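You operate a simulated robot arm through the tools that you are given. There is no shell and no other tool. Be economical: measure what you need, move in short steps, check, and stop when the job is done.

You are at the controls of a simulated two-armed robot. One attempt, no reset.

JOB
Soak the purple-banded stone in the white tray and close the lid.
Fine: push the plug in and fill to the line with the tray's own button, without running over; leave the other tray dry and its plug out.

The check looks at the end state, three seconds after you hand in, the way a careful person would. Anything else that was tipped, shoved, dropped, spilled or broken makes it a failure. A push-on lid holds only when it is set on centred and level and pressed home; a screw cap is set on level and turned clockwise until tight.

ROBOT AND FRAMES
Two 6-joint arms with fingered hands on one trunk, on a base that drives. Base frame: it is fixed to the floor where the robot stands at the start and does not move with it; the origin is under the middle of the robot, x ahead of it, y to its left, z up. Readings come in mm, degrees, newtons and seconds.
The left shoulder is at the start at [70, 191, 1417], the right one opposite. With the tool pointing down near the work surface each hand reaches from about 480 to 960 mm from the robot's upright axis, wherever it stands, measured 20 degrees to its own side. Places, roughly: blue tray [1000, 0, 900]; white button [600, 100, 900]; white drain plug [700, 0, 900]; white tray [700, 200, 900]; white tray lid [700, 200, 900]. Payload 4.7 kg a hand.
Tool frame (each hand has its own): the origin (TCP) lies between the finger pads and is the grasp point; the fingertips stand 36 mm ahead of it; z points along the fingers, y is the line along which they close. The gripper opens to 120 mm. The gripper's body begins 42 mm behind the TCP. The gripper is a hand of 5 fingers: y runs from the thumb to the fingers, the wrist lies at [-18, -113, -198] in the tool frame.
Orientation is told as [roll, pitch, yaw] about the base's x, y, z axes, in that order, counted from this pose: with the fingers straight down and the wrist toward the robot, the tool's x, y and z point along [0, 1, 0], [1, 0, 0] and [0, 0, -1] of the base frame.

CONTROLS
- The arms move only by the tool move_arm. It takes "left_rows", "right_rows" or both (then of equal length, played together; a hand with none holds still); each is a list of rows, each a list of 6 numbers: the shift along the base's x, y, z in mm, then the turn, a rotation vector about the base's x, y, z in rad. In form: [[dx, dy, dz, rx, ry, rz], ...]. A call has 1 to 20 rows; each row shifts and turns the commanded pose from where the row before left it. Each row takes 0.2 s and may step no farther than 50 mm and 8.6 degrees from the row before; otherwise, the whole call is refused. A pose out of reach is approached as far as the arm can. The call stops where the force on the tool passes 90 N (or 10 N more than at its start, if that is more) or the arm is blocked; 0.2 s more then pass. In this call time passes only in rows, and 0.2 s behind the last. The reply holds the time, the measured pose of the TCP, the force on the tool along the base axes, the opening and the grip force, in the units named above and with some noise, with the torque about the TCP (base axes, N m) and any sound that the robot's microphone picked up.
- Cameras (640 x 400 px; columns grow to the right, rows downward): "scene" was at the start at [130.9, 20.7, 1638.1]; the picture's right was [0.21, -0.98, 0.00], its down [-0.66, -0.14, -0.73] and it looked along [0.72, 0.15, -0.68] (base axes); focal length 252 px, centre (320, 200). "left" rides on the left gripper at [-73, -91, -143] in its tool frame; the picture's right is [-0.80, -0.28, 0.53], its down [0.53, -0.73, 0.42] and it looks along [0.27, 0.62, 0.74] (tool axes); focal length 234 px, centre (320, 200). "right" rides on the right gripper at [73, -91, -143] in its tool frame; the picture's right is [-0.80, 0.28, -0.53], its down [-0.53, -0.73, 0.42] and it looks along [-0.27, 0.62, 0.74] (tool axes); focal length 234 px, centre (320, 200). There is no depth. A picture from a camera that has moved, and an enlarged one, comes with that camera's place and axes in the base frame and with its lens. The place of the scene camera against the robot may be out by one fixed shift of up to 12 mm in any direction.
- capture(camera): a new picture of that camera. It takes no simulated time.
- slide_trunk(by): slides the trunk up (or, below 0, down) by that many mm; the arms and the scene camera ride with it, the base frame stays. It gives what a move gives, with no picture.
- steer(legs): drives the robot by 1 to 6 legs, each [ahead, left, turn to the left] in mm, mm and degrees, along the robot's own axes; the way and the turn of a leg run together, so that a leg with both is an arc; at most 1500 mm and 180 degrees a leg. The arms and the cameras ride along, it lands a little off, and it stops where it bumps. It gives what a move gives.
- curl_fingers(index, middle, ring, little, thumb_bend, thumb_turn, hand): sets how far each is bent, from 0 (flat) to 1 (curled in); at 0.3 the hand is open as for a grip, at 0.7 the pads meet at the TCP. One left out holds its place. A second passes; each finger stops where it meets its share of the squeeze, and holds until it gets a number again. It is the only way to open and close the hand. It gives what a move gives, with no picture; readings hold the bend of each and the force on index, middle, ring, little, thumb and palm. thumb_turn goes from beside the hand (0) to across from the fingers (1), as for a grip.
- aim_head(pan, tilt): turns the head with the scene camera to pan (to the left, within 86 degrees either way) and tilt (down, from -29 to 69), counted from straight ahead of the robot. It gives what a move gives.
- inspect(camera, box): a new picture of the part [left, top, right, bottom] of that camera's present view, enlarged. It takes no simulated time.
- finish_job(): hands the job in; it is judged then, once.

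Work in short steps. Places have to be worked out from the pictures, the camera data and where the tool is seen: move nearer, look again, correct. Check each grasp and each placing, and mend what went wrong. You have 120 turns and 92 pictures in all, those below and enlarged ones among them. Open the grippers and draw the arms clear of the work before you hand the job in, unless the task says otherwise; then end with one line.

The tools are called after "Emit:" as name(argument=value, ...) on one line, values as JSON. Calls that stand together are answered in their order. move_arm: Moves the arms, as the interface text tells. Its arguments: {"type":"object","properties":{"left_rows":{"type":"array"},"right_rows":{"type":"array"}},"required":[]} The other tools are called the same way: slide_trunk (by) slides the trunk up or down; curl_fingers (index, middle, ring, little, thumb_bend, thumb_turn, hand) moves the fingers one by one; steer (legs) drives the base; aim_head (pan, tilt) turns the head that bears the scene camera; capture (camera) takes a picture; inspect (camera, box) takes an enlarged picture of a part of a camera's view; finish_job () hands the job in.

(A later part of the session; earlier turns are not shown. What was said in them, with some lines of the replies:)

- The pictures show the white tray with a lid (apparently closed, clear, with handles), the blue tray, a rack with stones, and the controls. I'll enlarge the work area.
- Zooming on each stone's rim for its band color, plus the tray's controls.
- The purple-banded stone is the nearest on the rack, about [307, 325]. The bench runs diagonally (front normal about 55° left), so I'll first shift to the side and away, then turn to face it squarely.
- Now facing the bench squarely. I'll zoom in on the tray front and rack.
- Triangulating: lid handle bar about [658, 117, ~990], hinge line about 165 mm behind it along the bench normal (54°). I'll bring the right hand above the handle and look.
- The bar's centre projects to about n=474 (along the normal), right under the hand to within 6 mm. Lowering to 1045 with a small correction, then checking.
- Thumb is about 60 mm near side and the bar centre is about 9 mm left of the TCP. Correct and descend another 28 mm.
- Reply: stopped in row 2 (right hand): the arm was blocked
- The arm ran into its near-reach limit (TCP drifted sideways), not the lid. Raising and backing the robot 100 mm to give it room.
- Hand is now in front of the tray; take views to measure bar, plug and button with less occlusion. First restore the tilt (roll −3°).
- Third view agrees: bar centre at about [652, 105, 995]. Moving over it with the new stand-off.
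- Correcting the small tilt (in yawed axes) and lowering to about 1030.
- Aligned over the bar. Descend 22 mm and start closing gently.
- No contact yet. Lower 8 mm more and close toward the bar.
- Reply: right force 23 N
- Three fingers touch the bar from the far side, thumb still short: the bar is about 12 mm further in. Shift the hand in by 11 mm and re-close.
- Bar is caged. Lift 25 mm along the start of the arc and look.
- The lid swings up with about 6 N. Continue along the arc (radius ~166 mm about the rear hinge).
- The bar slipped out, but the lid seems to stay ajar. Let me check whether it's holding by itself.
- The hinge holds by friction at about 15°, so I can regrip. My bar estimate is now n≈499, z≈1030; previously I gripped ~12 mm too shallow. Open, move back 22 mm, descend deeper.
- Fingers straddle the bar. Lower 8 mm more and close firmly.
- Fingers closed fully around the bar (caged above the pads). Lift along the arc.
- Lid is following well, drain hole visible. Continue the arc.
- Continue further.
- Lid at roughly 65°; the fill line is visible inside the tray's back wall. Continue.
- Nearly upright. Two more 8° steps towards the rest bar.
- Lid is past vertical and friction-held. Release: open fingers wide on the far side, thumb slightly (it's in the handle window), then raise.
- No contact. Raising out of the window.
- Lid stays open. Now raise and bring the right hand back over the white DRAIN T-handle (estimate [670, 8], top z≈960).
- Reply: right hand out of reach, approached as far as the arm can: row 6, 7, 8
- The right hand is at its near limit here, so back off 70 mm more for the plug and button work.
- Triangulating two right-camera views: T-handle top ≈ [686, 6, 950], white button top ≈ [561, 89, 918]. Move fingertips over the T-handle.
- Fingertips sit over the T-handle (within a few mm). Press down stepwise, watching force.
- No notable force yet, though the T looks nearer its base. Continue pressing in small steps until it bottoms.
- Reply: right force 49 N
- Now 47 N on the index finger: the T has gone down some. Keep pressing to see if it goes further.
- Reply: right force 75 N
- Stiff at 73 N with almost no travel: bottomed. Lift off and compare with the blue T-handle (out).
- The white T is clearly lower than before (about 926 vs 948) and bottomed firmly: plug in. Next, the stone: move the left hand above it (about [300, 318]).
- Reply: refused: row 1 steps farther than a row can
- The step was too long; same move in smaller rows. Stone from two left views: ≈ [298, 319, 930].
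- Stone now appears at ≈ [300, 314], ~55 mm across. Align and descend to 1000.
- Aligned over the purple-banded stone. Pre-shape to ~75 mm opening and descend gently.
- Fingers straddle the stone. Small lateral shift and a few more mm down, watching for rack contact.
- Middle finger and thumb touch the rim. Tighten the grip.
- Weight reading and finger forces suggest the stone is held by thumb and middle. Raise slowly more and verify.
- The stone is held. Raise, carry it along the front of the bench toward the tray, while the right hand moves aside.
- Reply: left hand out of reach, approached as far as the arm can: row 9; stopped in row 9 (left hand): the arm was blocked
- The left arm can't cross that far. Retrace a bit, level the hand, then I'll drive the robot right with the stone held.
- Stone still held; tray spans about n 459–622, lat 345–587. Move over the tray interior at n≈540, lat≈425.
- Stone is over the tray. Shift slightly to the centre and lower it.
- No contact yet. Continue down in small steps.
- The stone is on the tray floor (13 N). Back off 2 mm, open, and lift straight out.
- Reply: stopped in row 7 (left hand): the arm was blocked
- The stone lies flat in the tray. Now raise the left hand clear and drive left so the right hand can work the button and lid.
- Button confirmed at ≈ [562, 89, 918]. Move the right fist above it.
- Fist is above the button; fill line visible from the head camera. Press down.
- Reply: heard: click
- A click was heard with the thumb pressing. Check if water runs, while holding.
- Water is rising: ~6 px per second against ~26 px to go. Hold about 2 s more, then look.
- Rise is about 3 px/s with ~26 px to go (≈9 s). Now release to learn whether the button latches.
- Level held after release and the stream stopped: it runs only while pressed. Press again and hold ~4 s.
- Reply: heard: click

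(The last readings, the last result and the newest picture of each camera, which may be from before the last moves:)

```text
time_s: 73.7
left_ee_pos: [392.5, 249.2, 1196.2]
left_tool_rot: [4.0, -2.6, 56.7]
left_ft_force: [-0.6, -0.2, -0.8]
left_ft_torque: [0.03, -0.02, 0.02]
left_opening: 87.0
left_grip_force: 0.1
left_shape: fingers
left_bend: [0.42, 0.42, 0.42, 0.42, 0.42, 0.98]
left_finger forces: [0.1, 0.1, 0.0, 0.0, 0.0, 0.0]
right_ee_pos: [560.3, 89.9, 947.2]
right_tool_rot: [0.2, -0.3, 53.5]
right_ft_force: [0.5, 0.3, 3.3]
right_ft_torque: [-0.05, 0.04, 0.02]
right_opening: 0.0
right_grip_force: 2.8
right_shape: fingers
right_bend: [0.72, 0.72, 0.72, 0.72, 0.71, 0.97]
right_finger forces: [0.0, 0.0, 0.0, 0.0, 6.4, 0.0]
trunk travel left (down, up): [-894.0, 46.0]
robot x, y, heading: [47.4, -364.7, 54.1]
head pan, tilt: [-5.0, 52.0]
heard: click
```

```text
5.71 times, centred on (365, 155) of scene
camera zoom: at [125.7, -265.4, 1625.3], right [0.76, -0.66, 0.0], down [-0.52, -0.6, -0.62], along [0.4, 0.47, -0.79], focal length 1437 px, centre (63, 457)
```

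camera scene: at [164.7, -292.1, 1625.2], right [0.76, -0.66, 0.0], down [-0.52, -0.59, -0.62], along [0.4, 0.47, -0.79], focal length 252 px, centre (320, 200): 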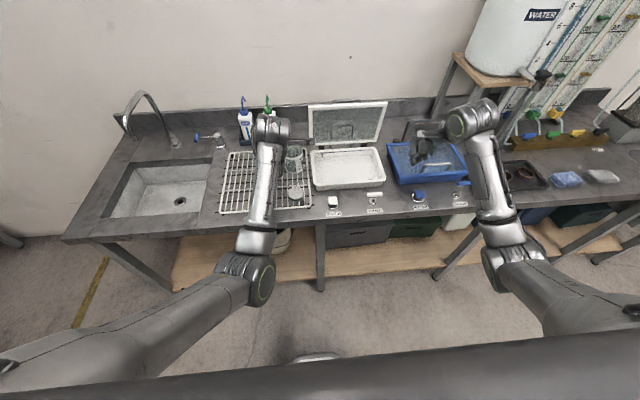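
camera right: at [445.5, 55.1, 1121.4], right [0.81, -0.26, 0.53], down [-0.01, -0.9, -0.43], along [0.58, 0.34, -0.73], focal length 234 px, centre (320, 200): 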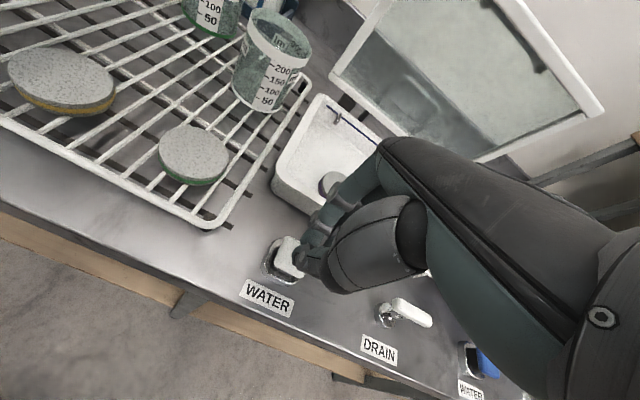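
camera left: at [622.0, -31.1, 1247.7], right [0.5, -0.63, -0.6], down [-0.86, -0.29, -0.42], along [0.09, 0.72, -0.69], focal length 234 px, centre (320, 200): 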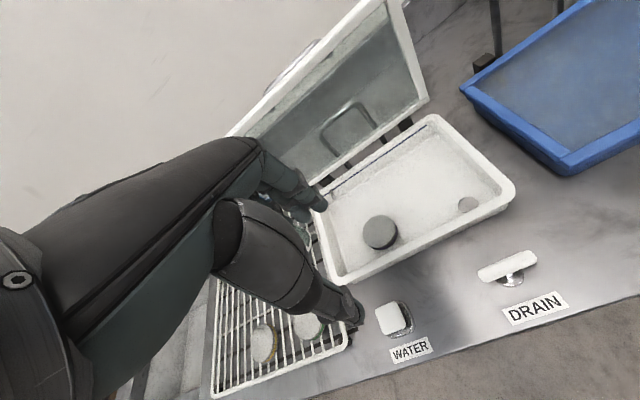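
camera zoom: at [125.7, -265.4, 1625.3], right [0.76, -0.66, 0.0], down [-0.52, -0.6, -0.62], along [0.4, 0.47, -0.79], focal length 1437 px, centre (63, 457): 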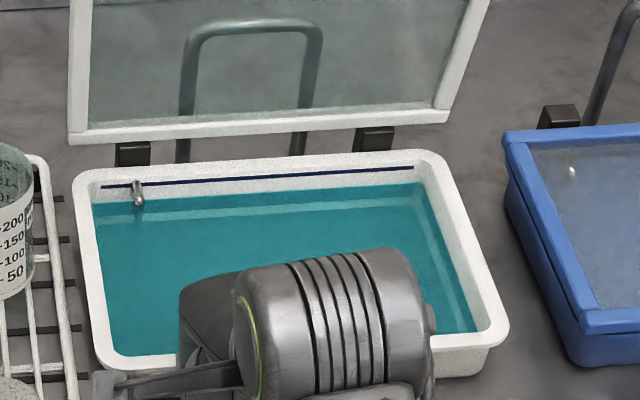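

Gap down to ~13 px, rate ≈2.7 px/s. Hold about 3.2 s more.

Emit:
move_arm(right_rows=[[0, 0, 0, 0, 0, 0], [0, 0, 0, 0, 0, 0], [0, 0, 0, 0, 0, 0], [0, 0, 0, 0, 0, 0], [0, 0, 0, 0, 0, 0], [0, 0, 0, 0, 0, 0], [0, 0, 0, 0, 0, 0], [0, 0, 0, 0, 0, 0], [0, 0, 0, 0, 0, 0], [0, 0, 0, 0, 0, 0], [0, 0, 0, 0, 0, 0], [0, 0, 0, 0, 0, 0], [0, 0, 0, 0, 0, 0], [0, 0, 0, 0, 0, 0], [0, 0, 0, 0, 0, 0]])

Emit:
inspect(camera="scene", box=[325, 130, 395, 165])

```text
time_s: 76.9
left_ee_pos: [391.5, 249.0, 1194.2]
left_tool_rot: [4.0, -2.6, 56.6]
left_ft_force: [-0.1, -0.6, -0.2]
left_ft_torque: [0.01, 0.01, -0.02]
left_opening: 86.8
left_grip_force: 0.3
left_shape: fingers
left_bend: [0.42, 0.42, 0.42, 0.42, 0.42, 0.98]
left_finger forces: [0.0, 0.0, 0.1, 0.0, 0.0, 0.0]
right_ee_pos: [561.2, 89.7, 945.1]
right_tool_rot: [0.1, -0.4, 53.5]
right_ft_force: [-0.2, -0.5, 4.4]
right_ft_torque: [-0.03, 0.05, 0.0]
right_opening: 0.2
right_grip_force: 3.3
right_shape: fingers
right_bend: [0.72, 0.72, 0.72, 0.72, 0.71, 0.97]
right_finger forces: [0.1, 0.1, 0.1, 0.0, 6.6, 0.0]
trunk travel left (down, up): [-894.0, 46.0]
robot x, y, heading: [49.4, -363.9, 54.3]
head pan, tilt: [-5.0, 52.0]
```

```text
9.14 times, centred on (360, 148) of scene
camera zoom: at [125.7, -265.4, 1625.3], right [0.76, -0.66, 0.0], down [-0.52, -0.6, -0.62], along [0.4, 0.47, -0.79], focal length 2300 px, centre (-46, 680)
```

zoom: 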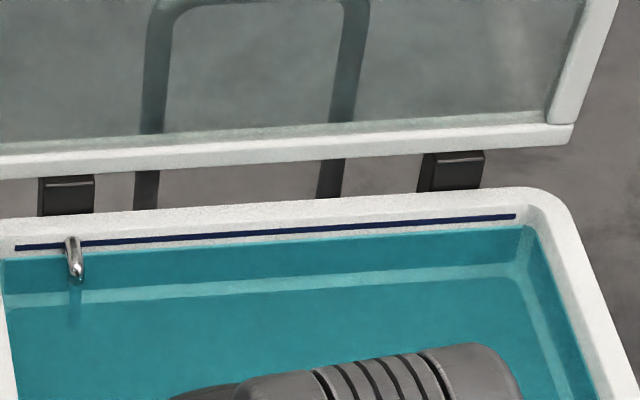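

Gap now ~10 px at this larger zoom (≈3.7 px/s). Hold ~1.8 s more, then check.

Emit:
move_arm(right_rows=[[0, 0, 0, 0, 0, 0], [0, 0, 0, 0, 0, 0], [0, 0, 0, 0, 0, 0], [0, 0, 0, 0, 0, 0], [0, 0, 0, 0, 0, 0], [0, 0, 0, 0, 0, 0], [0, 0, 0, 0, 0, 0], [0, 0, 0, 0, 0, 0]])

Emit:
inspect(camera="scene", box=[325, 130, 395, 165])

```text
time_s: 78.7
left_ee_pos: [391.2, 249.8, 1194.6]
left_tool_rot: [4.0, -2.6, 56.7]
left_ft_force: [0.1, 0.1, -0.5]
left_ft_torque: [0.0, 0.01, -0.01]
left_opening: 87.2
left_grip_force: 0.1
left_shape: fingers
left_bend: [0.42, 0.42, 0.42, 0.42, 0.42, 0.98]
left_finger forces: [0.0, 0.0, 0.0, 0.0, 0.1, 0.1]
right_ee_pos: [561.0, 89.1, 946.6]
right_tool_rot: [0.1, -0.3, 53.5]
right_ft_force: [1.0, -0.4, 2.8]
right_ft_torque: [-0.02, 0.08, 0.0]
right_opening: 0.0
right_grip_force: 3.1
right_shape: fingers
right_bend: [0.72, 0.72, 0.72, 0.72, 0.71, 0.97]
right_finger forces: [0.0, 0.0, 0.0, 0.0, 6.5, 0.0]
trunk travel left (down, up): [-894.0, 46.0]
robot x, y, heading: [48.2, -367.0, 53.9]
head pan, tilt: [-5.0, 52.0]
```

```text
9.14 times, centred on (360, 148) of scene
camera zoom: at [125.7, -265.4, 1625.3], right [0.76, -0.66, 0.0], down [-0.52, -0.6, -0.62], along [0.4, 0.47, -0.79], focal length 2300 px, centre (-46, 680)
```

zoom: 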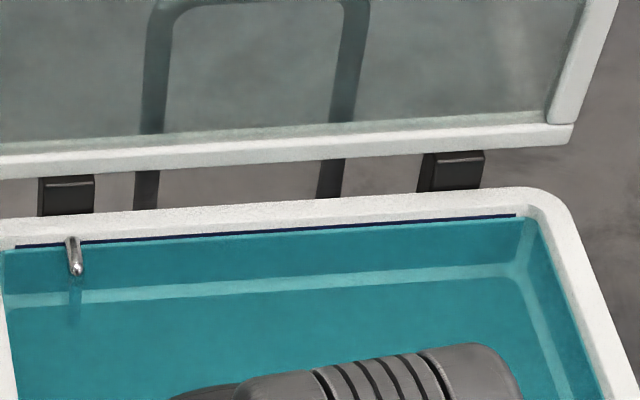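

The water has just reached the line. Release immediately and raise clear.

Emit:
move_arm(right_rows=[[0, 0, 30, 0, 0, 0], [0, 0, 45, 0, 0, 0], [0, 0, 45, 0, 0, 0], [0, 0, 45, 0, 0, 0], [0, 0, 45, 0, 0, 0]])

Emit:
inspect(camera="scene", box=[320, 100, 400, 190])

```text
time_s: 79.9
left_ee_pos: [392.3, 248.8, 1194.4]
left_tool_rot: [4.0, -2.6, 56.7]
left_ft_force: [0.2, -0.6, -0.4]
left_ft_torque: [-0.01, -0.03, -0.02]
left_opening: 86.9
left_grip_force: 0.1
left_shape: fingers
left_bend: [0.42, 0.42, 0.42, 0.42, 0.42, 0.98]
left_finger forces: [0.0, 0.0, 0.0, 0.1, 0.1, 0.0]
right_ee_pos: [561.9, 90.6, 1157.7]
right_tool_rot: [0.0, -0.3, 53.6]
right_ft_force: [0.2, -0.2, -0.1]
right_ft_torque: [0.0, 0.02, -0.01]
right_opening: 0.0
right_grip_force: 0.2
right_shape: fingers
right_bend: [0.72, 0.72, 0.72, 0.72, 0.71, 0.97]
right_finger forces: [0.1, 0.1, 0.0, 0.0, 0.1, 0.1]
trunk travel left (down, up): [-894.0, 46.0]
robot x, y, heading: [44.7, -367.0, 54.1]
head pan, tilt: [-5.0, 52.0]
```

```text
4.44 times, centred on (360, 145) of scene
camera zoom: at [125.9, -264.8, 1625.2], right [0.76, -0.66, 0.0], down [-0.52, -0.6, -0.62], along [0.4, 0.46, -0.79], focal length 1118 px, centre (142, 444)
```

zoom: 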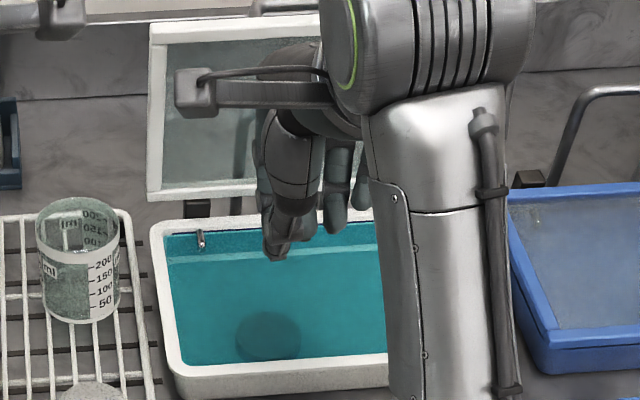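

Level is at the line and steady, stone submerged. Now close the lid by reversing the opening path; drive the robot to the earlier stance first.

Emit:
steer(legs=[[66, -45, 0]])

Emit:
curl_fingers(hand="right", index=0.35, middle=0.35, ring=0.35, little=0.35, thumb_bend=0.63)

Emit:
move_arm(right_rows=[[0, 0, 40, 0, 0, 0], [0, 0, 40, 0, 0, 0]])

```text
time_s: 81.0
left_ee_pos: [465.2, 275.0, 1196.3]
left_tool_rot: [4.1, -2.8, 56.5]
left_ft_force: [-1.2, 0.1, -0.2]
left_ft_torque: [0.01, -0.02, 0.02]
left_opening: 87.1
left_grip_force: 0.2
left_shape: fingers
left_bend: [0.42, 0.42, 0.42, 0.42, 0.42, 0.98]
left_finger forces: [0.1, 0.0, 0.0, 0.0, 0.0, 0.0]
right_ee_pos: [633.8, 115.3, 1159.7]
right_tool_rot: [0.0, -0.5, 53.4]
right_ft_force: [-0.1, 0.2, 0.5]
right_ft_torque: [-0.01, -0.02, -0.02]
right_opening: 0.0
right_grip_force: 0.1
right_shape: fingers
right_bend: [0.72, 0.72, 0.72, 0.72, 0.71, 0.97]
right_finger forces: [0.0, 0.1, 0.1, 0.0, 0.1, 0.0]
trunk travel left (down, up): [-894.0, 46.0]
robot x, y, heading: [123.1, -337.8, 54.0]
head pan, tilt: [-5.0, 52.0]
```

```text
time_s: 82.0
left_ee_pos: [467.2, 275.4, 1195.0]
left_tool_rot: [3.9, -2.7, 56.6]
left_ft_force: [-0.2, 0.1, 0.0]
left_ft_torque: [-0.01, -0.01, 0.0]
left_opening: 87.1
left_grip_force: 0.1
left_shape: fingers
left_bend: [0.42, 0.42, 0.42, 0.42, 0.42, 0.98]
left_finger forces: [0.0, 0.0, 0.0, 0.0, 0.0, 0.1]
right_ee_pos: [636.8, 115.9, 1157.9]
right_tool_rot: [0.1, -0.3, 53.4]
right_ft_force: [-1.1, 0.0, 0.1]
right_ft_torque: [0.03, -0.01, 0.01]
right_opening: 66.2
right_grip_force: 0.0
right_shape: fingers
right_bend: [0.35, 0.35, 0.35, 0.35, 0.63, 0.97]
right_finger forces: [0.0, 0.0, 0.0, 0.1, 0.1, 0.0]
trunk travel left (down, up): [-894.0, 46.0]
robot x, y, heading: [124.6, -339.7, 53.8]
head pan, tilt: [-5.0, 52.0]
```

```text
time_s: 82.6
left_ee_pos: [466.8, 276.4, 1195.3]
left_tool_rot: [4.0, -2.5, 56.4]
left_ft_force: [-0.1, 1.4, 0.4]
left_ft_torque: [0.01, -0.01, -0.01]
left_opening: 87.1
left_grip_force: 0.2
left_shape: fingers
left_bend: [0.42, 0.42, 0.42, 0.42, 0.42, 0.98]
left_finger forces: [0.0, 0.0, 0.0, 0.1, 0.0, 0.0]
right_ee_pos: [649.8, 138.1, 1214.9]
right_tool_rot: [0.1, -0.4, 53.5]
right_ft_force: [-0.9, -0.2, -0.8]
right_ft_torque: [-0.02, 0.02, -0.01]
right_opening: 66.0
right_grip_force: 0.1
right_shape: fingers
right_bend: [0.35, 0.35, 0.35, 0.35, 0.63, 0.97]
right_finger forces: [0.0, 0.1, 0.0, 0.1, 0.1, 0.1]
right hand out of reach, approached as far as the arm can: row 1, 2
trunk travel left (down, up): [-894.0, 46.0]
robot x, y, heading: [117.6, -341.2, 54.0]
head pan, tilt: [-5.0, 52.0]
```

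Out of near reach while raised; it'll resolve as I go forward. Move over the handle position [782, 284] at height.

Emit:
move_arm(right_rows=[[29, 33.6, 0, 0, 0, 0], [29, 33.6, 0, 0, 0, 0], [29, 33.6, 0, 0, 0, 0], [29, 33.6, 0, 0, 0, 0], [29, 33.6, 0, 0, 0, 0]])

Emit:
inspect(camera="right", box=[180, 150, 440, 380])

```text
time_s: 83.8
left_ee_pos: [467.2, 276.5, 1194.1]
left_tool_rot: [4.0, -2.6, 56.4]
left_ft_force: [0.0, 0.3, 0.1]
left_ft_torque: [-0.01, 0.02, 0.0]
left_opening: 86.8
left_grip_force: 0.1
left_shape: fingers
left_bend: [0.42, 0.42, 0.42, 0.42, 0.42, 0.98]
left_finger forces: [0.1, 0.0, 0.0, 0.1, 0.0, 0.0]
right_ee_pos: [793.8, 304.7, 1214.2]
right_tool_rot: [0.1, -0.1, 53.4]
right_ft_force: [0.5, 0.2, -1.2]
right_ft_torque: [0.01, 0.02, 0.02]
right_opening: 66.3
right_grip_force: 0.2
right_shape: fingers
right_bend: [0.35, 0.35, 0.35, 0.35, 0.63, 0.97]
right_finger forces: [0.0, 0.0, 0.0, 0.1, 0.1, 0.0]
trunk travel left (down, up): [-894.0, 46.0]
robot x, y, heading: [120.6, -341.0, 53.7]
head pan, tilt: [-5.0, 52.0]
```

```text
1.74 times, centred on (310, 265) of right
camera zoom: at [681.6, 273.6, 1359.0], right [0.81, -0.26, 0.53], down [-0.01, -0.9, -0.43], along [0.58, 0.34, -0.74], focal length 407 px, centre (337, 87)
```

zoom: 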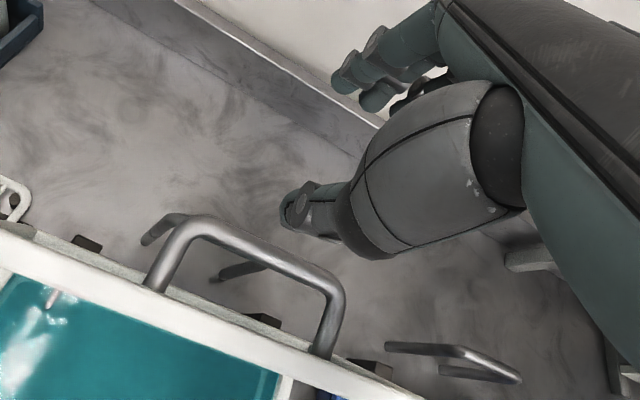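

The hand is ~32 mm too far back; bar seen at n≈680. Shift to n≈681 and lower until tips are just above the bar, then look.

Emit:
move_arm(right_rows=[[-9.4, -13, 0, 0, 0, 0], [-9.4, -13, -15, 0, 0, 0], [0, 0, -20, 0, 0, 0]])

Emit:
inspect(camera="right", box=[180, 150, 440, 380])

```text
time_s: 84.6
left_ee_pos: [467.6, 276.1, 1196.0]
left_tool_rot: [4.1, -2.7, 56.6]
left_ft_force: [0.1, -0.5, 0.2]
left_ft_torque: [-0.02, 0.03, 0.0]
left_opening: 87.1
left_grip_force: 0.1
left_shape: fingers
left_bend: [0.42, 0.42, 0.42, 0.42, 0.42, 0.98]
left_finger forces: [0.0, 0.0, 0.0, 0.1, 0.0, 0.0]
right_ee_pos: [774.8, 279.4, 1179.8]
right_tool_rot: [0.2, -0.3, 53.4]
right_ft_force: [0.7, 0.8, 0.9]
right_ft_torque: [-0.03, -0.01, -0.01]
right_opening: 66.3
right_grip_force: 0.1
right_shape: fingers
right_bend: [0.35, 0.35, 0.35, 0.35, 0.63, 0.97]
right_finger forces: [0.1, 0.1, 0.0, 0.0, 0.0, 0.0]
trunk travel left (down, up): [-894.0, 46.0]
robot x, y, heading: [121.9, -336.8, 53.9]
head pan, tilt: [-5.0, 52.0]
```

```text
1.74 times, centred on (310, 265) of right
camera zoom: at [661.3, 247.4, 1323.8], right [0.81, -0.26, 0.53], down [-0.01, -0.9, -0.43], along [0.58, 0.34, -0.73], focal length 407 px, centre (337, 87)
```

zoom: 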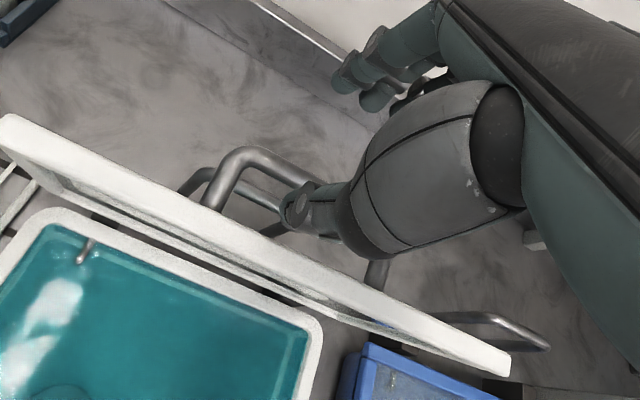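

Thumb lines up with the handle window. Nudge 3 mm back and descend carefully.

Emit:
move_arm(right_rows=[[1.8, 2.4, -10, 0, 0, 0], [0, 0, -12, 0, 0, 0], [0, 0, -12, 0, 0, 0], [0, 0, -12, 0, 0, 0], [0, 0, -10, 0, 0, 0]])

Emit:
inspect(camera="right", box=[180, 150, 440, 380])

```text
time_s: 85.8
left_ee_pos: [467.8, 276.1, 1194.7]
left_tool_rot: [4.1, -2.5, 56.5]
left_ft_force: [-1.2, -0.1, 0.0]
left_ft_torque: [-0.02, -0.01, 0.03]
left_opening: 86.8
left_grip_force: 0.1
left_shape: fingers
left_bend: [0.42, 0.42, 0.42, 0.42, 0.42, 0.98]
left_finger forces: [0.0, 0.0, 0.0, 0.0, 0.0, 0.1]
right_ee_pos: [777.3, 281.2, 1120.7]
right_tool_rot: [0.1, -0.2, 53.4]
right_ft_force: [-0.1, 0.8, 0.4]
right_ft_torque: [-0.04, 0.03, 0.0]
right_opening: 65.2
right_grip_force: 1.1
right_shape: fingers
right_bend: [0.35, 0.35, 0.35, 0.35, 0.64, 0.98]
right_finger forces: [0.0, 0.0, 0.0, 0.0, 0.7, 0.1]
trunk travel left (down, up): [-894.0, 46.0]
robot x, y, heading: [118.9, -336.5, 53.9]
head pan, tilt: [-5.0, 52.0]
```

```text
1.74 times, centred on (310, 265) of right
camera zoom: at [664.3, 249.5, 1265.3], right [0.81, -0.26, 0.53], down [-0.01, -0.9, -0.43], along [0.58, 0.34, -0.74], focal length 407 px, centre (337, 87)
```

zoom: 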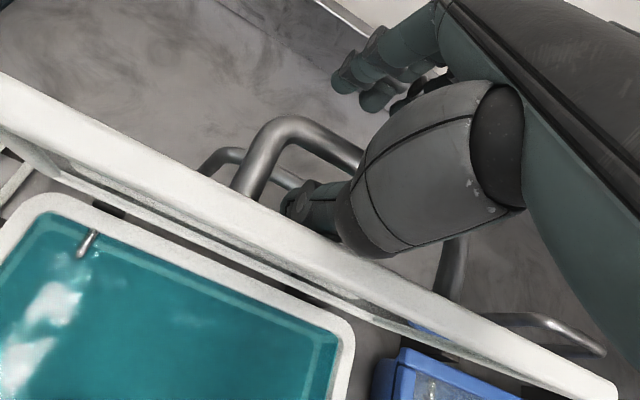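

Thumb is in the window again. Close around the bar.

Emit:
curl_fingers(hand="right", index=0.72, middle=0.72, ring=0.72, little=0.72, thumb_bend=0.7)

Emit:
move_arm(right_rows=[[-6.6, -9.1, 2.2, 0, 0, 0], [-6.7, -9.2, 1, 0, 0, 0], [-6.7, -9.2, 0.6, 0, 0, 0]])

```text
time_s: 86.8
left_ee_pos: [468.0, 276.2, 1195.2]
left_tool_rot: [4.0, -2.6, 56.4]
left_ft_force: [-0.1, 0.0, -0.3]
left_ft_torque: [0.0, -0.04, 0.02]
left_opening: 87.3
left_grip_force: 0.1
left_shape: fingers
left_bend: [0.42, 0.42, 0.42, 0.42, 0.42, 0.98]
left_finger forces: [0.0, 0.1, 0.0, 0.1, 0.0, 0.0]
right_ee_pos: [776.2, 281.4, 1122.0]
right_tool_rot: [0.2, -0.4, 53.5]
right_ft_force: [0.3, 0.1, -0.2]
right_ft_torque: [-0.01, 0.02, -0.01]
right_opening: 0.8
right_grip_force: 0.1
right_shape: fingers
right_bend: [0.72, 0.72, 0.72, 0.72, 0.69, 0.98]
right_finger forces: [0.0, 0.1, 0.0, 0.0, 0.1, 0.1]
trunk travel left (down, up): [-894.0, 46.0]
robot x, y, heading: [122.4, -335.6, 53.9]
head pan, tilt: [-5.0, 52.0]
```

```text
time_s: 87.6
left_ee_pos: [467.5, 276.8, 1193.7]
left_tool_rot: [4.1, -2.5, 56.5]
left_ft_force: [-1.2, 1.0, 0.0]
left_ft_torque: [0.02, 0.04, 0.0]
left_opening: 87.2
left_grip_force: 0.0
left_shape: fingers
left_bend: [0.42, 0.42, 0.42, 0.42, 0.42, 0.98]
left_finger forces: [0.1, 0.0, 0.0, 0.0, 0.0, 0.0]
right_ee_pos: [756.5, 256.1, 1124.5]
right_tool_rot: [0.2, -0.3, 53.3]
right_ft_force: [0.9, 0.8, -3.2]
right_ft_torque: [0.1, 0.11, 0.05]
right_opening: 0.7
right_grip_force: 1.2
right_shape: fingers
right_bend: [0.72, 0.72, 0.72, 0.71, 0.69, 0.98]
right_finger forces: [0.0, 0.0, 0.0, 3.2, 0.0, 0.0]
trunk travel left (down, up): [-894.0, 46.0]
robot x, y, heading: [119.8, -342.1, 54.1]
head pan, tilt: [-5.0, 52.0]
```

Lid is following. Reverse along the recorded waypoints.

Emit:
move_arm(right_rows=[[-6.3, -10.2, -0.5, 0, 0, 0], [-6.3, -10.2, -0.5, 0, 0, 0], [-6.3, -10.2, -0.5, 0, 0, 0], [-6.3, -10.2, -0.5, 0, 0, 0], [-6.1, -8.3, -5, 0, 0, 0], [-6.1, -8.3, -5, 0, 0, 0], [-6.1, -8.3, -5, 0, 0, 0], [-6.1, -8.3, -5, 0, 0, 0]])

Emit:
inspect(camera="right", box=[180, 150, 440, 380])

```text
time_s: 89.4
left_ee_pos: [467.6, 276.6, 1193.0]
left_tool_rot: [4.2, -2.5, 56.5]
left_ft_force: [-0.2, 0.4, -0.1]
left_ft_torque: [-0.02, 0.0, -0.01]
left_opening: 87.1
left_grip_force: 0.1
left_shape: fingers
left_bend: [0.42, 0.42, 0.42, 0.42, 0.42, 0.98]
left_finger forces: [0.0, 0.0, 0.0, 0.1, 0.0, 0.0]
right_ee_pos: [708.3, 182.6, 1103.6]
right_tool_rot: [0.1, -0.1, 53.5]
right_ft_force: [1.3, 5.1, -9.7]
right_ft_torque: [0.18, 0.09, 0.12]
right_opening: 2.2
right_grip_force: 5.4
right_shape: fingers
right_bend: [0.72, 0.72, 0.71, 0.72, 0.69, 0.97]
right_finger forces: [2.2, 2.0, 4.7, 1.5, 1.2, 0.0]
trunk travel left (down, up): [-894.0, 46.0]
robot x, y, heading: [117.8, -340.3, 53.9]
head pan, tilt: [-5.0, 52.0]
```

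```text
1.74 times, centred on (310, 265) of right
camera zoom: at [595.5, 150.6, 1248.1], right [0.81, -0.26, 0.52], down [-0.01, -0.9, -0.43], along [0.58, 0.34, -0.74], focal length 407 px, centre (337, 87)
```

zoom: 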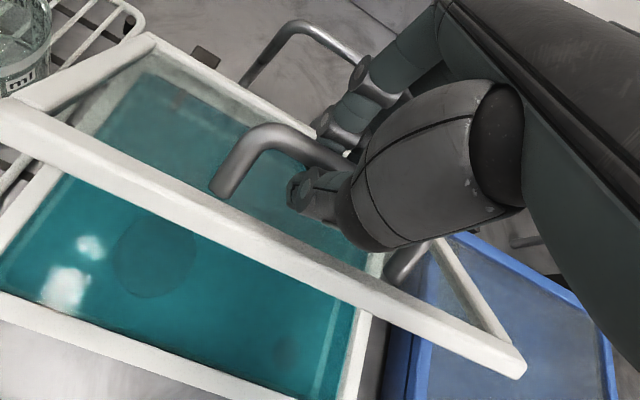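

Lid rides down in the grip. Continue to nearly closed.

Emit:
move_arm(right_rows=[[-5.6, -7, -8, 0, 0, 0], [-5.6, -7, -8, 0, 0, 0], [-5.6, -7, -8, 0, 0, 0], [-5.6, -7, -8, 0, 0, 0], [-3.5, -5.7, -10, 0, 0, 0], [-3.5, -5.7, -10, 0, 0, 0], [-3.5, -5.7, -10, 0, 0, 0], [-3.5, -5.7, -10, 0, 0, 0]])

Emit:
move_arm(right_rows=[[-2.5, -3.5, -8, 0, 0, 0], [-2.5, -3.5, -8, 0, 0, 0], [-2, -3, -8, 0, 0, 0], [-1, -2, -6, 0, 0, 0]])

Emit:
inspect(camera="right", box=[180, 150, 440, 380])

```text
time_s: 91.2
left_ee_pos: [468.2, 278.5, 1192.2]
left_tool_rot: [4.2, -2.4, 56.6]
left_ft_force: [0.0, 1.2, 0.4]
left_ft_torque: [0.02, 0.0, -0.02]
left_opening: 86.9
left_grip_force: 0.0
left_shape: fingers
left_bend: [0.42, 0.42, 0.42, 0.42, 0.42, 0.98]
left_finger forces: [0.0, 0.0, 0.0, 0.0, 0.1, 0.0]
right_ee_pos: [670.5, 131.8, 1032.3]
right_tool_rot: [0.1, -0.2, 53.5]
right_ft_force: [2.7, 8.8, -6.1]
right_ft_torque: [0.2, -0.05, 0.19]
right_opening: 3.7
right_grip_force: 6.0
right_shape: fingers
right_bend: [0.72, 0.71, 0.71, 0.72, 0.69, 0.97]
right_finger forces: [2.6, 2.6, 4.9, 0.6, 1.4, 0.0]
trunk travel left (down, up): [-894.0, 46.0]
robot x, y, heading: [124.9, -336.4, 53.9]
head pan, tilt: [-5.0, 52.0]
```

```text
time_s: 92.2
left_ee_pos: [467.9, 278.8, 1193.4]
left_tool_rot: [4.1, -2.5, 56.5]
left_ft_force: [0.3, 0.0, -0.7]
left_ft_torque: [0.0, 0.03, 0.02]
left_opening: 87.3
left_grip_force: 0.0
left_shape: fingers
left_bend: [0.42, 0.42, 0.42, 0.42, 0.42, 0.98]
left_finger forces: [0.0, 0.0, 0.1, 0.1, 0.1, 0.0]
right_ee_pos: [663.9, 121.5, 1001.2]
right_tool_rot: [0.1, -0.2, 53.4]
right_ft_force: [6.8, 13.5, -4.3]
right_ft_torque: [0.33, -0.14, 0.3]
right_opening: 4.8
right_grip_force: 8.0
right_shape: fingers
right_bend: [0.72, 0.71, 0.71, 0.72, 0.69, 0.97]
right_finger forces: [3.8, 3.6, 6.3, 1.5, 0.9, 0.1]
trunk travel left (down, up): [-894.0, 46.0]
robot x, y, heading: [123.0, -338.8, 54.2]
head pan, tilt: [-5.0, 52.0]
```

```text
1.74 times, centred on (310, 265) of right
camera zoom: at [551.8, 89.8, 1145.2], right [0.81, -0.26, 0.52], down [-0.01, -0.9, -0.43], along [0.58, 0.34, -0.74], focal length 407 px, centre (337, 87)
```

zoom: 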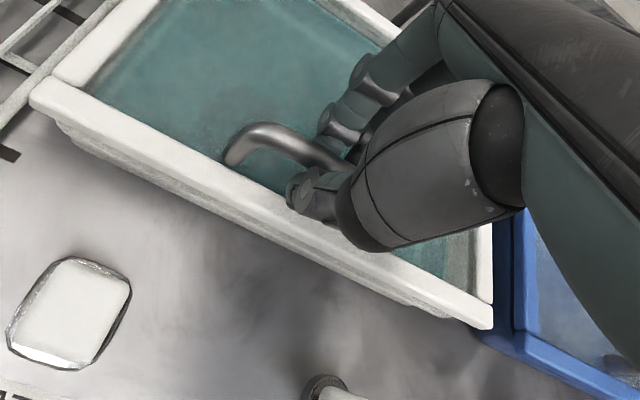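

Almost closed. Lower a little more, watching the force.

Emit:
move_arm(right_rows=[[0, 0, -5, 0, 0, 0], [0, 0, -5, 0, 0, 0], [0, 0, -4, 0, 0, 0]])

```text
time_s: 93.0
left_ee_pos: [467.4, 276.9, 1194.6]
left_tool_rot: [4.0, -2.6, 56.5]
left_ft_force: [0.6, 0.4, 0.7]
left_ft_torque: [0.01, -0.02, -0.04]
left_opening: 86.7
left_grip_force: 0.0
left_shape: fingers
left_bend: [0.42, 0.42, 0.42, 0.42, 0.42, 0.98]
left_finger forces: [0.1, 0.1, 0.1, 0.1, 0.0, 0.0]
right_ee_pos: [663.3, 119.7, 987.9]
right_tool_rot: [0.1, -0.6, 53.4]
right_ft_force: [6.0, 12.2, 3.2]
right_ft_torque: [0.13, -0.26, 0.4]
right_opening: 2.8
right_grip_force: 7.0
right_shape: fingers
right_bend: [0.72, 0.71, 0.71, 0.72, 0.69, 0.97]
right_finger forces: [2.2, 1.9, 4.2, 5.3, 0.5, 0.1]
trunk travel left (down, up): [-894.0, 46.0]
robot x, y, heading: [122.5, -336.8, 53.9]
head pan, tilt: [-5.0, 52.0]
```

The lid's weight is now off the hand. Open and rise, then look.

Emit:
curl_fingers(hand="right", index=0.45, middle=0.45, ring=0.45, little=0.45, thumb_bend=0.45)

Emit:
move_arm(right_rows=[[0, 0, 15, 0, 0, 0], [0, 0, 30, 0, 0, 0], [0, 0, 20, 0, 0, 0]])

Emit:
inspect(camera="scene", box=[310, 120, 420, 220])

```text
time_s: 94.0
left_ee_pos: [467.0, 275.6, 1195.6]
left_tool_rot: [4.1, -2.6, 56.5]
left_ft_force: [0.2, -0.2, -0.9]
left_ft_torque: [-0.01, 0.02, -0.01]
left_opening: 87.0
left_grip_force: 0.1
left_shape: fingers
left_bend: [0.42, 0.42, 0.42, 0.42, 0.42, 0.98]
left_finger forces: [0.1, 0.0, 0.0, 0.0, 0.0, 0.1]
right_ee_pos: [662.7, 117.7, 988.5]
right_tool_rot: [0.1, -0.3, 53.3]
right_ft_force: [0.2, 0.4, 0.5]
right_ft_torque: [-0.01, 0.01, 0.0]
right_opening: 77.4
right_grip_force: 0.0
right_shape: fingers
right_bend: [0.45, 0.45, 0.45, 0.45, 0.45, 0.97]
right_finger forces: [0.0, 0.0, 0.1, 0.0, 0.1, 0.0]
trunk travel left (down, up): [-894.0, 46.0]
robot x, y, heading: [123.7, -336.6, 53.8]
head pan, tilt: [-5.0, 52.0]
```

```text
time_s: 94.8
left_ee_pos: [467.2, 276.4, 1194.9]
left_tool_rot: [4.1, -2.6, 56.6]
left_ft_force: [0.2, 0.5, -0.7]
left_ft_torque: [0.0, 0.02, 0.01]
left_opening: 87.1
left_grip_force: 0.1
left_shape: fingers
left_bend: [0.42, 0.42, 0.42, 0.42, 0.42, 0.98]
left_finger forces: [0.0, 0.0, 0.0, 0.1, 0.0, 0.0]
right_ee_pos: [661.1, 117.2, 1051.7]
right_tool_rot: [0.1, -0.2, 53.4]
right_ft_force: [-0.5, 0.1, -0.6]
right_ft_torque: [-0.03, 0.0, 0.03]
right_opening: 77.8
right_grip_force: 0.1
right_shape: fingers
right_bend: [0.45, 0.45, 0.45, 0.45, 0.45, 0.97]
right_finger forces: [0.0, 0.0, 0.1, 0.0, 0.0, 0.0]
trunk travel left (down, up): [-894.0, 46.0]
robot x, y, heading: [121.3, -334.7, 54.1]
head pan, tilt: [-5.0, 52.0]
```

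```text
4.00 times, centred on (365, 170) of scene
camera zoom: at [200.7, -237.7, 1625.2], right [0.75, -0.66, 0.0], down [-0.52, -0.59, -0.62], along [0.4, 0.46, -0.79], focal length 1006 px, centre (140, 320)
```

zoom: 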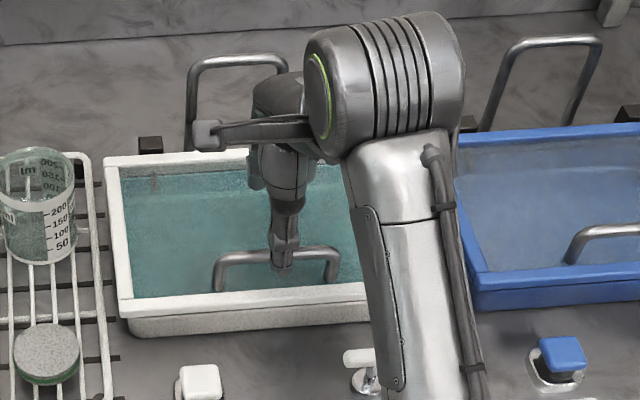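

Lid looks down. Close the fist and gently press on the bar to make sure it's fully home.

Emit:
curl_fingers(hand="right", index=0.72, middle=0.72, ring=0.72, little=0.72, thumb_bend=0.72)

Emit:
move_arm(right_rows=[[1.5, 2, -8, 0, 0, 0], [0, 0, -7, 0, 0, 0], [0, 0, -4, 0, 0, 0], [0, 0, -4, 0, 0, 0], [0, 0, -4, 0, 0, 0]])

```text
time_s: 95.8
left_ee_pos: [466.2, 275.1, 1195.9]
left_tool_rot: [4.1, -2.6, 56.5]
left_ft_force: [-0.1, -0.1, 0.7]
left_ft_torque: [0.04, -0.01, 0.02]
left_opening: 86.5
left_grip_force: 0.0
left_shape: fingers
left_bend: [0.42, 0.42, 0.42, 0.42, 0.42, 0.98]
left_finger forces: [0.1, 0.1, 0.0, 0.1, 0.0, 0.1]
right_ee_pos: [661.1, 116.8, 1053.5]
right_tool_rot: [0.1, -0.3, 53.3]
right_ft_force: [-0.2, -1.0, -0.2]
right_ft_torque: [-0.01, 0.02, 0.02]
right_opening: 0.0
right_grip_force: 0.1
right_shape: fingers
right_bend: [0.72, 0.72, 0.72, 0.72, 0.71, 0.97]
right_finger forces: [0.1, 0.1, 0.0, 0.0, 0.1, 0.0]
trunk travel left (down, up): [-894.0, 46.0]
robot x, y, heading: [122.1, -335.1, 53.8]
head pan, tilt: [-5.0, 52.0]
```

```text
time_s: 97.0
left_ee_pos: [466.7, 274.8, 1195.4]
left_tool_rot: [4.0, -2.6, 56.5]
left_ft_force: [-0.2, -0.2, -0.2]
left_ft_torque: [-0.02, -0.05, 0.0]
left_opening: 87.2
left_grip_force: 0.1
left_shape: fingers
left_bend: [0.42, 0.42, 0.42, 0.42, 0.42, 0.98]
left_finger forces: [0.1, 0.0, 0.0, 0.0, 0.0, 0.1]
right_ee_pos: [663.4, 118.9, 1027.6]
right_tool_rot: [0.1, -0.3, 53.4]
right_ft_force: [-0.9, -0.3, -0.4]
right_ft_torque: [-0.01, 0.01, -0.02]
right_opening: 0.0
right_grip_force: 0.2
right_shape: fingers
right_bend: [0.72, 0.72, 0.72, 0.72, 0.71, 0.97]
right_finger forces: [0.1, 0.0, 0.0, 0.0, 0.0, 0.0]
trunk travel left (down, up): [-894.0, 46.0]
robot x, y, heading: [120.8, -341.6, 54.0]
head pan, tilt: [-5.0, 52.0]
```

Emit:
move_arm(right_rows=[[0, 0, -4, 0, 0, 0], [0, 0, -4, 0, 0, 0], [0, 0, -4, 0, 0, 0]])

```text
time_s: 97.8
left_ee_pos: [467.3, 275.5, 1195.4]
left_tool_rot: [4.1, -2.6, 56.4]
left_ft_force: [-0.1, 0.7, -0.6]
left_ft_torque: [0.0, 0.0, -0.01]
left_opening: 86.7
left_grip_force: 0.1
left_shape: fingers
left_bend: [0.42, 0.42, 0.42, 0.42, 0.42, 0.98]
left_finger forces: [0.0, 0.0, 0.0, 0.1, 0.0, 0.0]
right_ee_pos: [663.8, 119.6, 1014.0]
right_tool_rot: [0.2, -0.3, 53.4]
right_ft_force: [0.4, -0.2, 0.5]
right_ft_torque: [0.0, -0.02, 0.02]
right_opening: 0.0
right_grip_force: 0.1
right_shape: fingers
right_bend: [0.72, 0.72, 0.72, 0.72, 0.71, 0.97]
right_finger forces: [0.0, 0.0, 0.1, 0.1, 0.0, 0.0]
trunk travel left (down, up): [-894.0, 46.0]
robot x, y, heading: [122.5, -341.7, 54.0]
head pan, tilt: [-5.0, 52.0]
```

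Emit:
move_arm(right_rows=[[0, 0, -3, 0, 0, 0], [0, 0, -3, 0, 0, 0], [0, 0, -3, 0, 0, 0]])

Emit:
inspect(camera="right", box=[180, 150, 440, 380])

```text
time_s: 98.6
left_ee_pos: [465.7, 273.8, 1197.8]
left_tool_rot: [4.0, -2.8, 56.5]
left_ft_force: [1.1, -0.4, 0.2]
left_ft_torque: [0.0, 0.0, -0.01]
left_opening: 86.8
left_grip_force: 0.2
left_shape: fingers
left_bend: [0.42, 0.42, 0.42, 0.42, 0.42, 0.98]
left_finger forces: [0.0, 0.1, 0.0, 0.0, 0.0, 0.0]
right_ee_pos: [662.9, 119.5, 1010.8]
right_tool_rot: [0.1, -0.7, 53.5]
right_ft_force: [2.8, -2.1, 25.6]
right_ft_torque: [-0.11, -0.02, 0.08]
right_opening: 0.0
right_grip_force: 13.6
right_shape: fingers
right_bend: [0.72, 0.73, 0.72, 0.72, 0.72, 0.98]
right_finger forces: [0.0, 10.2, 0.1, 0.1, 16.3, 0.0]
trunk travel left (down, up): [-894.0, 46.0]
robot x, y, heading: [122.6, -337.9, 53.9]
head pan, tilt: [-5.0, 52.0]
```

```text
1.74 times, centred on (310, 265) of right
camera zoom: at [550.1, 87.1, 1154.3], right [0.81, -0.26, 0.53], down [-0.01, -0.9, -0.44], along [0.59, 0.35, -0.73], focal length 407 px, centre (337, 87)
```

zoom: 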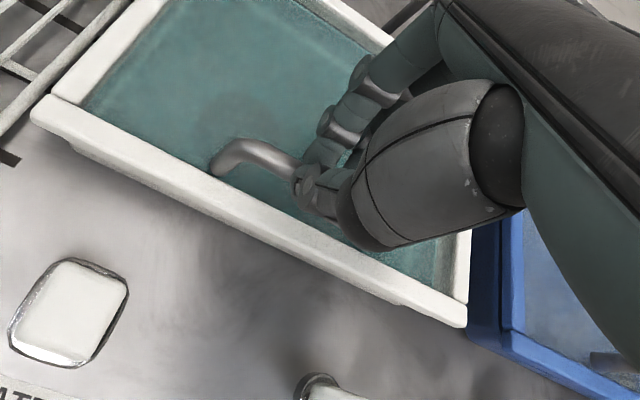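

25 N on the bar without yielding: lid is seated. Rise, back the robot off, open the hands.

Emit:
move_arm(right_rows=[[0, 0, 20, 0, 0, 0], [0, 0, 40, 0, 0, 0], [0, 0, 40, 0, 0, 0], [0, 0, 40, 0, 0, 0]], left_rows=[[0, 0, 10, 0, 0, 0], [0, 0, 10, 0, 0, 0], [0, 0, 0, 0, 0, 0], [0, 0, 0, 0, 0, 0]])

Emit:
steer(legs=[[-350, 0, 0]])

Emit:
curl_fingers(hand="right", index=0.3, middle=0.3, ring=0.3, little=0.3, thumb_bend=0.3)

Emit:
curl_fingers(hand="left", index=0.3, middle=0.3, ring=0.3, little=0.3, thumb_bend=0.3)

Emit:
inspect(camera="scene", box=[220, 60, 440, 190])

```text
time_s: 99.6
left_ee_pos: [468.4, 276.2, 1214.8]
left_tool_rot: [4.1, -2.6, 56.5]
left_ft_force: [-0.9, 0.1, -0.5]
left_ft_torque: [-0.04, -0.02, 0.02]
left_opening: 86.8
left_grip_force: 0.1
left_shape: fingers
left_bend: [0.42, 0.42, 0.42, 0.42, 0.42, 0.98]
left_finger forces: [0.0, 0.0, 0.0, 0.0, 0.0, 0.0]
right_ee_pos: [663.3, 120.6, 1146.1]
right_tool_rot: [0.1, -0.2, 53.3]
right_ft_force: [-0.3, 0.3, -0.8]
right_ft_torque: [-0.04, 0.01, -0.01]
right_opening: 0.2
right_grip_force: 0.0
right_shape: fingers
right_bend: [0.72, 0.72, 0.72, 0.72, 0.72, 0.98]
right_finger forces: [0.1, 0.0, 0.0, 0.1, 0.0, 0.0]
trunk travel left (down, up): [-894.0, 46.0]
robot x, y, heading: [123.0, -338.1, 53.9]
head pan, tilt: [-5.0, 52.0]
```

```text
time_s: 101.8
left_ee_pos: [263.0, -5.2, 1214.3]
left_tool_rot: [4.1, -2.5, 56.5]
left_ft_force: [0.4, 0.2, -0.3]
left_ft_torque: [0.02, -0.04, 0.0]
left_opening: 86.9
left_grip_force: 0.1
left_shape: fingers
left_bend: [0.42, 0.42, 0.42, 0.42, 0.42, 0.98]
left_finger forces: [0.0, 0.0, 0.1, 0.0, 0.0, 0.1]
right_ee_pos: [458.1, -162.7, 1144.4]
right_tool_rot: [0.2, -0.1, 53.3]
right_ft_force: [-0.1, -0.2, -0.8]
right_ft_torque: [-0.02, -0.02, -0.02]
right_opening: 0.0
right_grip_force: 0.1
right_shape: fingers
right_bend: [0.72, 0.72, 0.72, 0.72, 0.72, 0.98]
right_finger forces: [0.0, 0.1, 0.0, 0.0, 0.1, 0.0]
trunk travel left (down, up): [-894.0, 46.0]
robot x, y, heading: [-86.4, -621.7, 53.6]
head pan, tilt: [-5.0, 52.0]
```

```text
time_s: 102.8
left_ee_pos: [262.0, -7.0, 1214.6]
left_tool_rot: [4.1, -2.6, 56.5]
left_ft_force: [-0.4, -0.5, 0.4]
left_ft_torque: [-0.03, 0.05, 0.03]
left_opening: 86.9
left_grip_force: 0.2
left_shape: fingers
left_bend: [0.42, 0.42, 0.42, 0.42, 0.42, 0.98]
left_finger forces: [0.0, 0.0, 0.1, 0.1, 0.0, 0.1]
right_ee_pos: [457.7, -163.0, 1145.0]
right_tool_rot: [0.2, -0.3, 53.4]
right_ft_force: [-0.6, 0.8, 0.1]
right_ft_torque: [-0.02, 0.0, 0.03]
right_opening: 121.6
right_grip_force: 0.1
right_shape: fingers
right_bend: [0.3, 0.3, 0.3, 0.3, 0.3, 0.98]
right_finger forces: [0.0, 0.0, 0.0, 0.0, 0.1, 0.1]
trunk travel left (down, up): [-894.0, 46.0]
robot x, y, heading: [-82.4, -620.4, 53.8]
head pan, tilt: [-5.0, 52.0]
```

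```text
time_s: 103.8
left_ee_pos: [260.6, -7.2, 1214.0]
left_tool_rot: [4.1, -2.6, 56.5]
left_ft_force: [0.1, -1.0, 0.6]
left_ft_torque: [0.05, -0.02, -0.02]
left_opening: 121.8
left_grip_force: 0.0
left_shape: fingers
left_bend: [0.3, 0.3, 0.3, 0.3, 0.3, 0.98]
left_finger forces: [0.1, 0.0, 0.0, 0.0, 0.0, 0.0]
right_ee_pos: [457.0, -163.5, 1145.2]
right_tool_rot: [0.1, -0.4, 53.4]
right_ft_force: [0.6, -0.9, 1.0]
right_ft_torque: [-0.02, -0.02, 0.0]
right_opening: 121.5
right_grip_force: 0.1
right_shape: fingers
right_bend: [0.3, 0.3, 0.3, 0.3, 0.3, 0.98]
right_finger forces: [0.0, 0.0, 0.0, 0.0, 0.1, 0.1]
trunk travel left (down, up): [-894.0, 46.0]
robot x, y, heading: [-83.2, -619.9, 53.4]
head pan, tilt: [-5.0, 52.0]
```

```text
2.91 times, centred on (330, 125) of scene
camera zoom: at [-6.0, -520.9, 1625.3], right [0.75, -0.66, 0.0], down [-0.52, -0.59, -0.62], along [0.4, 0.46, -0.79], focal length 732 px, centre (291, 418)
```

zoom: 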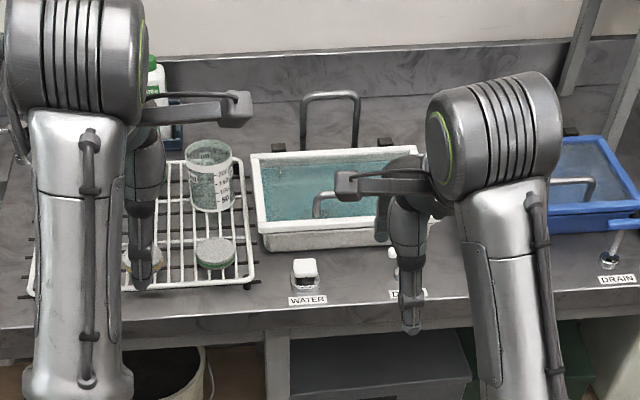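

The lid is closed and level over the water, the blue tray is untouched with its plug still out, everything else stands in place, and both hands are open and clear. Handing in.

Emit:
finish_job()

```text
The job is handed in.
```

The purple-banded stone is soaking in the white tray. The plug is in, the water is at the line and the lid is closed. The blue tray was not touched, so it stays dry with its plug out.
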